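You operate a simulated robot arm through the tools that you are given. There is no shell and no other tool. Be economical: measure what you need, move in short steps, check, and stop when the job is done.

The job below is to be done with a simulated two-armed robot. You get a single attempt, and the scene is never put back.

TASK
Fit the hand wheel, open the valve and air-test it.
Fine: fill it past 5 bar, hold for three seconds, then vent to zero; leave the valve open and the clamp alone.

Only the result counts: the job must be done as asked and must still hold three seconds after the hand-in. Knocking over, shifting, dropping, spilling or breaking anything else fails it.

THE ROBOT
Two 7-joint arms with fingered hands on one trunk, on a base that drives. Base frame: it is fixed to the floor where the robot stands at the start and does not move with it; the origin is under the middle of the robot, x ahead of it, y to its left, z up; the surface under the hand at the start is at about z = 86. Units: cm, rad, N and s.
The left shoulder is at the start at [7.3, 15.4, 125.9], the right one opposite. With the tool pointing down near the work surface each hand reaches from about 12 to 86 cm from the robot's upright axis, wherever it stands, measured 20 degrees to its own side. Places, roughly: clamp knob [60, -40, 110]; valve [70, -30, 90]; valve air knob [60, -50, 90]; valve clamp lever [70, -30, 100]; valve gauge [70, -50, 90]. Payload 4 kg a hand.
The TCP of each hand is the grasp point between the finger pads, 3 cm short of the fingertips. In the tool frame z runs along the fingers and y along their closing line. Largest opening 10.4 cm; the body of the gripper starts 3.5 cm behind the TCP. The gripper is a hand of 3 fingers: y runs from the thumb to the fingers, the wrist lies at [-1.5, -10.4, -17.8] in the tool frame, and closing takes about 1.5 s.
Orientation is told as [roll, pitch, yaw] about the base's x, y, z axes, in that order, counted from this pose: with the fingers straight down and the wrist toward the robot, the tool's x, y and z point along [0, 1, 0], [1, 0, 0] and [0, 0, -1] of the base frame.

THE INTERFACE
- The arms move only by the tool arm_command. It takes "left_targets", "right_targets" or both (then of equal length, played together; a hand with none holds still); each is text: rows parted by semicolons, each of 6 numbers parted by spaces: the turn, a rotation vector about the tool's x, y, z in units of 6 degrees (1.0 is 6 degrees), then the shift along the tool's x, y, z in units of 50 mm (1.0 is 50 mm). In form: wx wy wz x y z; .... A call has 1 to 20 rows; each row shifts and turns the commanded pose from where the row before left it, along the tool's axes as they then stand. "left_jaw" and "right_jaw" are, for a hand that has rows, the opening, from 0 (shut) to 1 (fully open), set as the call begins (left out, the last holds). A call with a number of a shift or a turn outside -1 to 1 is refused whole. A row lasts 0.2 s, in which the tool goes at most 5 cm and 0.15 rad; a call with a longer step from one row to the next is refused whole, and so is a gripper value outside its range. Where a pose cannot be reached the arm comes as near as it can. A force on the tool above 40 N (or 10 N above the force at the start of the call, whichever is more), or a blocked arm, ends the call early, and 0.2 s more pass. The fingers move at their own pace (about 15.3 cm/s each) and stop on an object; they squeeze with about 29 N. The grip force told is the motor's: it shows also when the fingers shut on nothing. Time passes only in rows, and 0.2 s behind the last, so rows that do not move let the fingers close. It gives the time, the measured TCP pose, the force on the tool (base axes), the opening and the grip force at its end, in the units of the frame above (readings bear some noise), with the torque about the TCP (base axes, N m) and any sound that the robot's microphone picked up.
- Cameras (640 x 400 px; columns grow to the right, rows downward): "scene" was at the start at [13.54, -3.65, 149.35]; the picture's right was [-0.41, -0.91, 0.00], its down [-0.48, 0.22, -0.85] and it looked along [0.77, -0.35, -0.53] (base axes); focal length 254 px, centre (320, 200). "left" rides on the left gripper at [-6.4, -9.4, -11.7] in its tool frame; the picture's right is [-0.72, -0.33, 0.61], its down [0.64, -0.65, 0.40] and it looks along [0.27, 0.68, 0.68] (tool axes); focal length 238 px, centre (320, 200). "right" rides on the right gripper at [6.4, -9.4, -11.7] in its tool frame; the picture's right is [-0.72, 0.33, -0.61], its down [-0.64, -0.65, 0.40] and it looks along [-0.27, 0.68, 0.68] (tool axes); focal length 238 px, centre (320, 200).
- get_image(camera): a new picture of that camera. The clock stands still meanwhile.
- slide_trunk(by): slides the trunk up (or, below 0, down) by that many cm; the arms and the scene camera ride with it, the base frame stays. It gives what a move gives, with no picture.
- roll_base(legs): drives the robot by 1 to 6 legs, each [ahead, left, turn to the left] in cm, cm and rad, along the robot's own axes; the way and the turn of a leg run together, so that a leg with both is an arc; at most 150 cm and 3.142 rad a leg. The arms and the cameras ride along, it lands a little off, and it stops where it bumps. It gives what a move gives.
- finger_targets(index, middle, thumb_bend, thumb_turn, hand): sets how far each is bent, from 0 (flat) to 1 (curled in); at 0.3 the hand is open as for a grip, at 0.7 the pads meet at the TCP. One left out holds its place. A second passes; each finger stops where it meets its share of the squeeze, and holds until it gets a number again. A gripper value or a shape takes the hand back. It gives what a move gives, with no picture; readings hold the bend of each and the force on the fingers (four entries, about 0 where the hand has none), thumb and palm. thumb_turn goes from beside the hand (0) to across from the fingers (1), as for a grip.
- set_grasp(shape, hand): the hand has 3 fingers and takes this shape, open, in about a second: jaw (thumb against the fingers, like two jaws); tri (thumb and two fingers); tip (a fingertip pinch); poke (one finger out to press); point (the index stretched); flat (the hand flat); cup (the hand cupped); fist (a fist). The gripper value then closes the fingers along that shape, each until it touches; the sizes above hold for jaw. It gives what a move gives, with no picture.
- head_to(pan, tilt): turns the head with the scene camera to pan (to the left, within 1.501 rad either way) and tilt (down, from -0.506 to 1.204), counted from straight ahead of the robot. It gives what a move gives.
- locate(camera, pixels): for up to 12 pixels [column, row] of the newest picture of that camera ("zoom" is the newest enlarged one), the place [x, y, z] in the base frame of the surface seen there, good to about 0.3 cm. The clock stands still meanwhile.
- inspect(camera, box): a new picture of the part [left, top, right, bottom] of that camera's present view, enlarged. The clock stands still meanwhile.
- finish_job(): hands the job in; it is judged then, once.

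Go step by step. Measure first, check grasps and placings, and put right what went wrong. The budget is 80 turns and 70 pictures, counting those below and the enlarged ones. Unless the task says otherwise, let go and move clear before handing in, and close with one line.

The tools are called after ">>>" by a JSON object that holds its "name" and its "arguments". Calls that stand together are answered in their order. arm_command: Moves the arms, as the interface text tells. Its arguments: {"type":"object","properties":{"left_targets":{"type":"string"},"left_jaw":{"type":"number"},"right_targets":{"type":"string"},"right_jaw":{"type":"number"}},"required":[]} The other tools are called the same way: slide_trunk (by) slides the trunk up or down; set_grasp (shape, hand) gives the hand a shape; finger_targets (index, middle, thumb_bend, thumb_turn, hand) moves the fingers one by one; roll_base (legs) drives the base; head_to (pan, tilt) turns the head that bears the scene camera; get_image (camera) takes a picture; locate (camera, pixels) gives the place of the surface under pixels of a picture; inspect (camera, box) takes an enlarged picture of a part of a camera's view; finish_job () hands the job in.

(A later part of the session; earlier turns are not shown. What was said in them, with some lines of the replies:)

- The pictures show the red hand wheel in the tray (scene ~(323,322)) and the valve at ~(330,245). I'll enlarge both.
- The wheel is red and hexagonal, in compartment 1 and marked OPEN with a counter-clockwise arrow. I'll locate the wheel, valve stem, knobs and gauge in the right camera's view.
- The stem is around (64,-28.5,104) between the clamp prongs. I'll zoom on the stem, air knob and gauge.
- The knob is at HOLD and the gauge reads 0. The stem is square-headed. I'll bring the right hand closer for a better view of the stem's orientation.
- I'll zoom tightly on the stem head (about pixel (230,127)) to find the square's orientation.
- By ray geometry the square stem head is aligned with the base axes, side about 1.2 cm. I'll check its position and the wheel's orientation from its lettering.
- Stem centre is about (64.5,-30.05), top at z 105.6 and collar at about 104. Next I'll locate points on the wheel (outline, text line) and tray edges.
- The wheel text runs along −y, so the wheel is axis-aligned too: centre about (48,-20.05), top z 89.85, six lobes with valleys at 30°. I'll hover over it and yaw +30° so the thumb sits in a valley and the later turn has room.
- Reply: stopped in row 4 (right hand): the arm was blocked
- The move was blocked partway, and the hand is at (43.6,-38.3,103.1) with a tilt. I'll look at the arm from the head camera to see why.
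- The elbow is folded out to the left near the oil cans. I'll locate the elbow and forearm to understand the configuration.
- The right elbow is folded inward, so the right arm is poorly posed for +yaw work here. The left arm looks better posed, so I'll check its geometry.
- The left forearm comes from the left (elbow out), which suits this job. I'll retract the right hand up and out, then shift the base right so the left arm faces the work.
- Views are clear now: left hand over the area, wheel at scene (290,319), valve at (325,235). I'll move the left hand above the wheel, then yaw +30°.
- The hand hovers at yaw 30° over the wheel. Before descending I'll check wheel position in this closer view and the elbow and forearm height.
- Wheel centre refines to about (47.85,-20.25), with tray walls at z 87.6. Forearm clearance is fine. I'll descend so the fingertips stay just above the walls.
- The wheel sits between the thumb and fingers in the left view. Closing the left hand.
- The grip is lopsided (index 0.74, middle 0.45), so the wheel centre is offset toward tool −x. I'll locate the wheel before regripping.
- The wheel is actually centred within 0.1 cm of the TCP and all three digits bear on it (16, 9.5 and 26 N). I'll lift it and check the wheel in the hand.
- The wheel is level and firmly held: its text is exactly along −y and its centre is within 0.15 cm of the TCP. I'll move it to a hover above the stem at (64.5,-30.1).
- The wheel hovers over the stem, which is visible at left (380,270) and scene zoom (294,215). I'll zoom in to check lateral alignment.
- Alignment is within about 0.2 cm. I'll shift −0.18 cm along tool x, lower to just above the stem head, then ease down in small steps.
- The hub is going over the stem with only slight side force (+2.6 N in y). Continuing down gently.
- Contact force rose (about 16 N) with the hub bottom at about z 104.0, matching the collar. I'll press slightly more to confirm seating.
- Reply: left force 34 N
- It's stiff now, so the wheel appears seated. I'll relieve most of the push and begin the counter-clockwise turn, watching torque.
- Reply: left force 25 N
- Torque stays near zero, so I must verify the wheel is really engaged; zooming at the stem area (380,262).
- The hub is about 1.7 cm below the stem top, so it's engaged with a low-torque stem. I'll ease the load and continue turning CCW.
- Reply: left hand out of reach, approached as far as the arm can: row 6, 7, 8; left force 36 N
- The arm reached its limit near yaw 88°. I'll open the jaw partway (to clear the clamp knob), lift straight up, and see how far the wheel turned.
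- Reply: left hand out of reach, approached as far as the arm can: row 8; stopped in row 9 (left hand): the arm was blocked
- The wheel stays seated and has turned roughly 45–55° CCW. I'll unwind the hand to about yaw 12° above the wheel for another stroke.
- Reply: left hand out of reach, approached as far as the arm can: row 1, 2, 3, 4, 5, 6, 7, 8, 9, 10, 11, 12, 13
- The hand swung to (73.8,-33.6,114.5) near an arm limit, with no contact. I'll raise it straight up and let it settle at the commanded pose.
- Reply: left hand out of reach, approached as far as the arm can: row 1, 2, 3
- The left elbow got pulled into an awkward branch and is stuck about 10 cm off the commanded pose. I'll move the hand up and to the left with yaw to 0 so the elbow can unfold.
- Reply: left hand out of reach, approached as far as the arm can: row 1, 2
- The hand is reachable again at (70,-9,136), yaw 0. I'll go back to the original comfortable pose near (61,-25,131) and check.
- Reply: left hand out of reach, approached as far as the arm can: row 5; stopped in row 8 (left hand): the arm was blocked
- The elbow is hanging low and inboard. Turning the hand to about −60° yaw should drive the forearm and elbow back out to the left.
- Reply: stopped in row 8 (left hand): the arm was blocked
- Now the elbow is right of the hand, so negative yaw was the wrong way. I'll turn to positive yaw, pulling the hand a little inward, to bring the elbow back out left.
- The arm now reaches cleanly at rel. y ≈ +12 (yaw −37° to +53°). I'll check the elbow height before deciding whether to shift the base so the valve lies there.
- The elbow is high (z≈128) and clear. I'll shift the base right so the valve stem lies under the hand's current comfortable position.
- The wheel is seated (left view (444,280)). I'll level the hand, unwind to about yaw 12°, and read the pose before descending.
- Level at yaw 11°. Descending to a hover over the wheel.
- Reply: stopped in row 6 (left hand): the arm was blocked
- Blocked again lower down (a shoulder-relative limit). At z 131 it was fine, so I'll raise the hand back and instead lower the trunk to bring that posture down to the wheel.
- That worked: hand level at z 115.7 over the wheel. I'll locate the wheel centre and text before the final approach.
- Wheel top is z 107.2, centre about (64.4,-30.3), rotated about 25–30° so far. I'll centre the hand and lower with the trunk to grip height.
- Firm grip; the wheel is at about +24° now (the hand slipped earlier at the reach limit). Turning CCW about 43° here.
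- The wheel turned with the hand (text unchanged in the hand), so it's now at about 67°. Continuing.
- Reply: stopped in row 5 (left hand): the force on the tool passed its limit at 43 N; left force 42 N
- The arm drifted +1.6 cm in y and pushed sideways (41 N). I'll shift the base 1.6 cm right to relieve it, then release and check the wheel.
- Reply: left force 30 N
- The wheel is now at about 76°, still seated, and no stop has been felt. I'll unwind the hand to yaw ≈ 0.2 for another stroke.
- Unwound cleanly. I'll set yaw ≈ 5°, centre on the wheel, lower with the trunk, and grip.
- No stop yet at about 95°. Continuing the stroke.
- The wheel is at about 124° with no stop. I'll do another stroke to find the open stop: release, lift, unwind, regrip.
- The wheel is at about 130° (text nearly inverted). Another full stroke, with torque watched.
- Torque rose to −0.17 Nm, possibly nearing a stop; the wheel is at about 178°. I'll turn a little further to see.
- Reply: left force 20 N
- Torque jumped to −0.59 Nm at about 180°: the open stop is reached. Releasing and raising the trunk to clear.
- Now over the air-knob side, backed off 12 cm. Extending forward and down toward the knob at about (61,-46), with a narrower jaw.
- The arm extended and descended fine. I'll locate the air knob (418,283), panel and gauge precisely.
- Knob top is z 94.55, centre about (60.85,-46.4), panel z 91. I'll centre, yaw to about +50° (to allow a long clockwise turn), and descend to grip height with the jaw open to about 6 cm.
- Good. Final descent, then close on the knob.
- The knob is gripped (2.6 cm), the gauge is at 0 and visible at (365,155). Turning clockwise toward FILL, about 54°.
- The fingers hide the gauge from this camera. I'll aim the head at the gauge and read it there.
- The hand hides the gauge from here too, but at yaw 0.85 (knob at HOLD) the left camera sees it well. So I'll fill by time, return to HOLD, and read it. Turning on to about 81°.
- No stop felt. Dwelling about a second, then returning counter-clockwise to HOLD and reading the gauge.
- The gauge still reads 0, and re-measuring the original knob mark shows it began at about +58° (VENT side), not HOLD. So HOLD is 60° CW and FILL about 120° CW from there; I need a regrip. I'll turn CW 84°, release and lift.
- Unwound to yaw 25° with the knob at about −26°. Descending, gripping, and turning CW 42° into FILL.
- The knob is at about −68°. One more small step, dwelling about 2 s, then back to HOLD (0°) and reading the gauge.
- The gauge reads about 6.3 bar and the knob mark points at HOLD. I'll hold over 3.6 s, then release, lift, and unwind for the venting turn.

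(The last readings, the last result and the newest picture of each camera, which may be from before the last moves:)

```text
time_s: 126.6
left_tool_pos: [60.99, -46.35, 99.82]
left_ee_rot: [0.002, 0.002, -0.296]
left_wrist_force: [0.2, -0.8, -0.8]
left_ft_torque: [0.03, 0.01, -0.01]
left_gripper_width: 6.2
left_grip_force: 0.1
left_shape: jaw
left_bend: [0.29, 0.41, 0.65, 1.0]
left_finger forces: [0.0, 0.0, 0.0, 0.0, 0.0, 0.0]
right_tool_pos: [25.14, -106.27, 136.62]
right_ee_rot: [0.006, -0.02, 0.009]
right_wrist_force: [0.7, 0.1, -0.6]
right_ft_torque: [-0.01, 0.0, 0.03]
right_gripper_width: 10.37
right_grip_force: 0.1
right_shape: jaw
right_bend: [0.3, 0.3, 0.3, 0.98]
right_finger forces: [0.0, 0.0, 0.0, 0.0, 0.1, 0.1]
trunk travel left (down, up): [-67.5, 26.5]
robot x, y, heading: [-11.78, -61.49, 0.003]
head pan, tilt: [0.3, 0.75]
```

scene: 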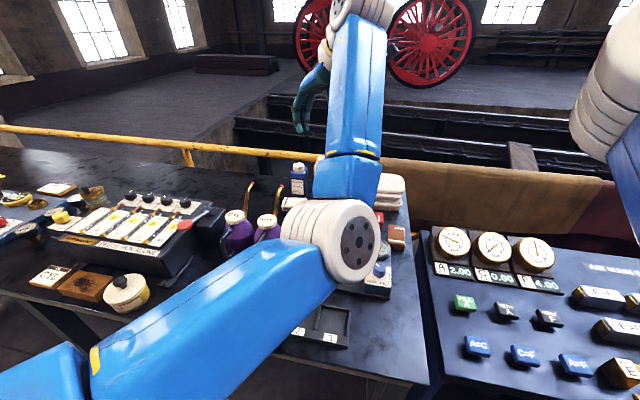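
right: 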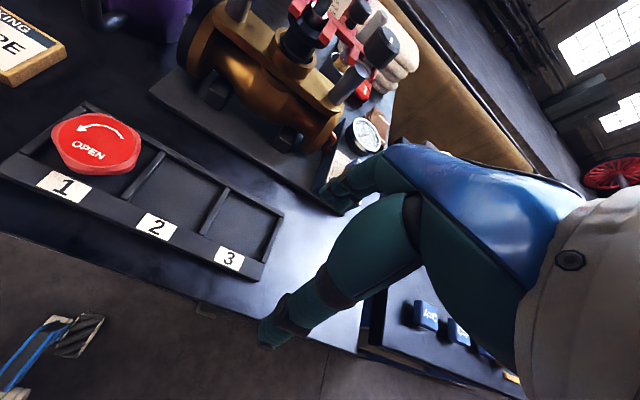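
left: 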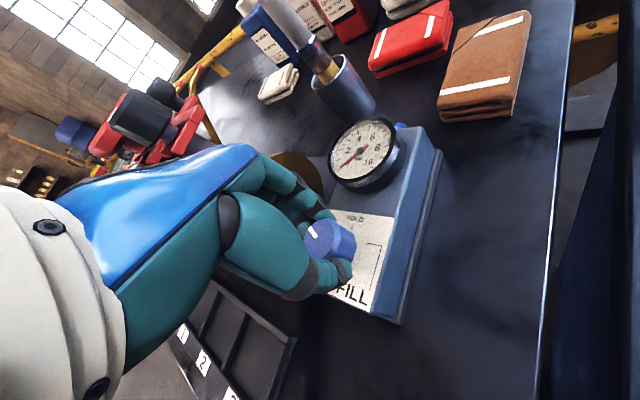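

Held for over 8 s. Now lower, grip, and turn CCW about 66° to VENT, with dwell.

>>> {"name": "arm_command", "arguments": {"left_targets": "0 0 0 0 0 0.6; 0 0 0 0 0 0.3; 0 0 0 0 0 0"}}

>>> {"name": "arm_command", "arguments": {"left_targets": "0 0 0 0 0 0; 0 0 0 0 0 0; 0 0 0 0 0 0; 0 0 0 0 0 0; 0 0 0 0 0 0; 0 0 0 0 0 0; 0 0 0 0 0 0", "left_jaw": 0}}

>>> {"name": "arm_command", "arguments": {"left_targets": "0 0 -1 0 0 0; 0 0 -1 0 0 0; 0 0 -1 0 0 0; 0 0 -1 0 0 0; 0 0 -1 0 0 0; 0 0 -1 0 0 0; 0 0 -1 0 0 0; 0 0 -1 0 0 0; 0 0 -1 0 0 0; 0 0 -1 0 0 0; 0 0 -1 0 0 0; 0 0 0 0 0 0; 0 0 0 0 0 0; 0 0 0 0 0 0; 0 0 0 0 0 0; 0 0 0 0 0 0; 0 0 0 0 0 0; 0 0 0 0 0 0; 0 0 0 0 0 0"}}

>>> {"name": "arm_command", "arguments": {"left_targets": "0 0 0 0 0 0; 0 0 0 0 0 0; 0 0 0 0 0 0; 0 0 0 0 0 0; 0 0 0 0 0 0; 0 0 0 0 0 0; 0 0 0 0 0 0; 0 0 0 0 0 0; 0 0 0 0 0 0; 0 0 0 0 0 0; 0 0 0 0 0 0; 0 0 0 0 0 0; 0 0 0 0 0 0; 0 0 0 0 0 0; 0 0 0 0 0 0; 0 0 0 0 0 0; 0 0 0 0 0 0; 0 0 0 0 0 0; 0 0 0 0 0 0; 0 0 0 0 0 0"}}

>>> {"name": "inspect", "arguments": {"camera": "left", "box": [290, 90, 430, 310]}}

```text
time_s: 127.4
left_tool_pos: [60.87, -46.41, 95.28]
left_ee_rot: [0.003, -0.001, -0.295]
left_wrist_force: [-0.9, -0.4, 0.5]
left_ft_torque: [0.0, 0.03, -0.01]
left_gripper_width: 6.22
left_grip_force: 0.0
left_shape: jaw
left_bend: [0.29, 0.41, 0.65, 1.0]
left_finger forces: [0.0, 0.1, 0.0, 0.1, 0.0, 0.0]
right_tool_pos: [25.1, -106.29, 136.57]
right_ee_rot: [0.005, -0.018, 0.008]
right_wrist_force: [-0.2, 0.1, -0.5]
right_ft_torque: [-0.03, -0.01, 0.0]
right_gripper_width: 10.41
right_grip_force: 0.1
right_shape: jaw
right_bend: [0.3, 0.3, 0.3, 0.98]
right_finger forces: [0.0, 0.0, 0.1, 0.0, 0.0, 0.0]
trunk travel left (down, up): [-67.5, 26.5]
robot x, y, heading: [-11.77, -61.19, 0.002]
head pan, tilt: [0.3, 0.75]
```

```text
time_s: 129.0
left_tool_pos: [60.81, -46.42, 95.37]
left_ee_rot: [0.0, -0.001, -0.294]
left_wrist_force: [-0.8, -1.8, -3.7]
left_ft_torque: [-0.04, -0.01, -0.02]
left_gripper_width: 2.61
left_grip_force: 28.7
left_shape: jaw
left_bend: [0.74, 0.55, 0.74, 1.0]
left_finger forces: [15.5, 9.3, 0.0, 0.0, 26.4, 0.0]
right_tool_pos: [25.13, -106.12, 136.54]
right_ee_rot: [0.005, -0.02, 0.008]
right_wrist_force: [-0.7, 0.4, 0.3]
right_ft_torque: [0.04, 0.01, -0.02]
right_gripper_width: 10.38
right_grip_force: 0.0
right_shape: jaw
right_bend: [0.3, 0.3, 0.3, 0.98]
right_finger forces: [0.0, 0.0, 0.1, 0.0, 0.1, 0.1]
trunk travel left (down, up): [-67.5, 26.5]
robot x, y, heading: [-11.76, -61.47, -0.002]
head pan, tilt: [0.3, 0.75]
```

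```text
time_s: 133.0
left_tool_pos: [61.03, -46.5, 95.27]
left_ee_rot: [-0.001, -0.002, 0.856]
left_wrist_force: [15.4, -6.2, 5.6]
left_ft_torque: [-0.07, -0.46, -0.33]
left_gripper_width: 2.62
left_grip_force: 29.2
left_shape: jaw
left_bend: [0.74, 0.54, 0.75, 1.0]
left_finger forces: [23.6, 11.1, 0.0, 0.0, 26.0, 0.0]
right_tool_pos: [25.3, -106.42, 136.44]
right_ee_rot: [0.007, -0.017, 0.008]
right_wrist_force: [-0.6, -0.4, 1.0]
right_ft_torque: [0.03, -0.03, 0.0]
right_gripper_width: 10.39
right_grip_force: 0.0
right_shape: jaw
right_bend: [0.3, 0.3, 0.3, 0.98]
right_finger forces: [0.1, 0.0, 0.0, 0.1, 0.0, 0.1]
trunk travel left (down, up): [-67.5, 26.5]
robot x, y, heading: [-11.51, -61.48, -0.002]
head pan, tilt: [0.3, 0.75]
```

```text
time_s: 137.2
left_tool_pos: [61.22, -46.52, 95.28]
left_ee_rot: [0.001, -0.003, 0.856]
left_wrist_force: [16.9, -7.1, 6.5]
left_ft_torque: [-0.08, -0.48, -0.33]
left_gripper_width: 2.61
left_grip_force: 29.4
left_shape: jaw
left_bend: [0.74, 0.54, 0.75, 1.0]
left_finger forces: [23.8, 11.2, 0.1, 0.0, 25.7, 0.0]
right_tool_pos: [25.35, -106.43, 136.52]
right_ee_rot: [0.007, -0.018, 0.009]
right_wrist_force: [0.7, -1.1, -0.8]
right_ft_torque: [0.02, 0.02, 0.02]
right_gripper_width: 10.39
right_grip_force: 0.0
right_shape: jaw
right_bend: [0.3, 0.3, 0.3, 0.98]
right_finger forces: [0.0, 0.0, 0.0, 0.0, 0.0, 0.0]
trunk travel left (down, up): [-67.5, 26.5]
robot x, y, heading: [-12.11, -61.19, -0.0]
head pan, tilt: [0.3, 0.75]
```

```text
1.82 times, centred on (360, 200) of left
```

zoom: 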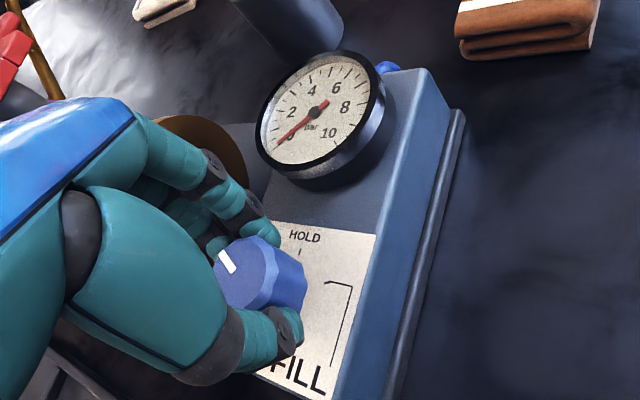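

The gauge is back at 0 with the knob at its VENT stop. Releasing and lifting clear, then a final check.

>>> {"name": "arm_command", "arguments": {"left_targets": "0 0 0.3 0 0 0; 0 0 0 0 0 0; 0 0 0 0 0 0; 0 0 0 0 0 0; 0 0 0 0 0 0; 0 0 0 0 0 -0.3; 0 0 0 0 0 -0.7; 0 0 0 0 0 -0.8; 0 0 0 0 0 -0.8; 0 0 0 0 0 -0.8; 0 0 0 0 0 -0.8; 0 0 0 0 0 -0.8; 0 0 0 0 0 0", "left_jaw": 0.6}}

>>> {"name": "get_image", "arguments": {"camera": "left"}}

```text
time_s: 140.0
left_tool_pos: [60.84, -46.33, 120.52]
left_ee_rot: [0.002, -0.002, 0.827]
left_wrist_force: [-0.4, -0.1, 0.2]
left_ft_torque: [-0.04, -0.01, -0.02]
left_gripper_width: 6.19
left_grip_force: 0.0
left_shape: jaw
left_bend: [0.29, 0.41, 0.65, 1.0]
left_finger forces: [0.0, 0.1, 0.1, 0.0, 0.0, 0.1]
right_tool_pos: [25.12, -106.36, 136.57]
right_ee_rot: [0.006, -0.019, 0.006]
right_wrist_force: [0.0, 0.1, 0.4]
right_ft_torque: [0.02, 0.01, 0.01]
right_gripper_width: 10.41
right_grip_force: 0.0
right_shape: jaw
right_bend: [0.3, 0.3, 0.3, 0.98]
right_finger forces: [0.0, 0.1, 0.0, 0.0, 0.0, 0.1]
trunk travel left (down, up): [-67.5, 26.5]
robot x, y, heading: [-11.97, -61.39, -0.002]
head pan, tilt: [0.3, 0.75]
```

```text
0 pictures are left
```

left: 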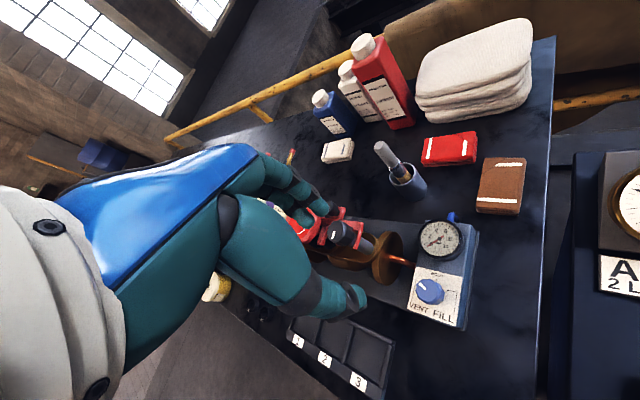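

The final picture shows the gauge at 0 (440,238), the knob at VENT (430,290), the hand clear, and the clamp and surroundings undisturbed. Handing in.

>>> {"name": "finish_job", "arguments": {}}

```text
The job is handed in.
```

The hand wheel is fitted and the valve turned to its open stop. It was air-tested to about 6.3 bar, kept on HOLD for more than three seconds, and vented back to zero. The clamp was left alone, and I've handed the job in.
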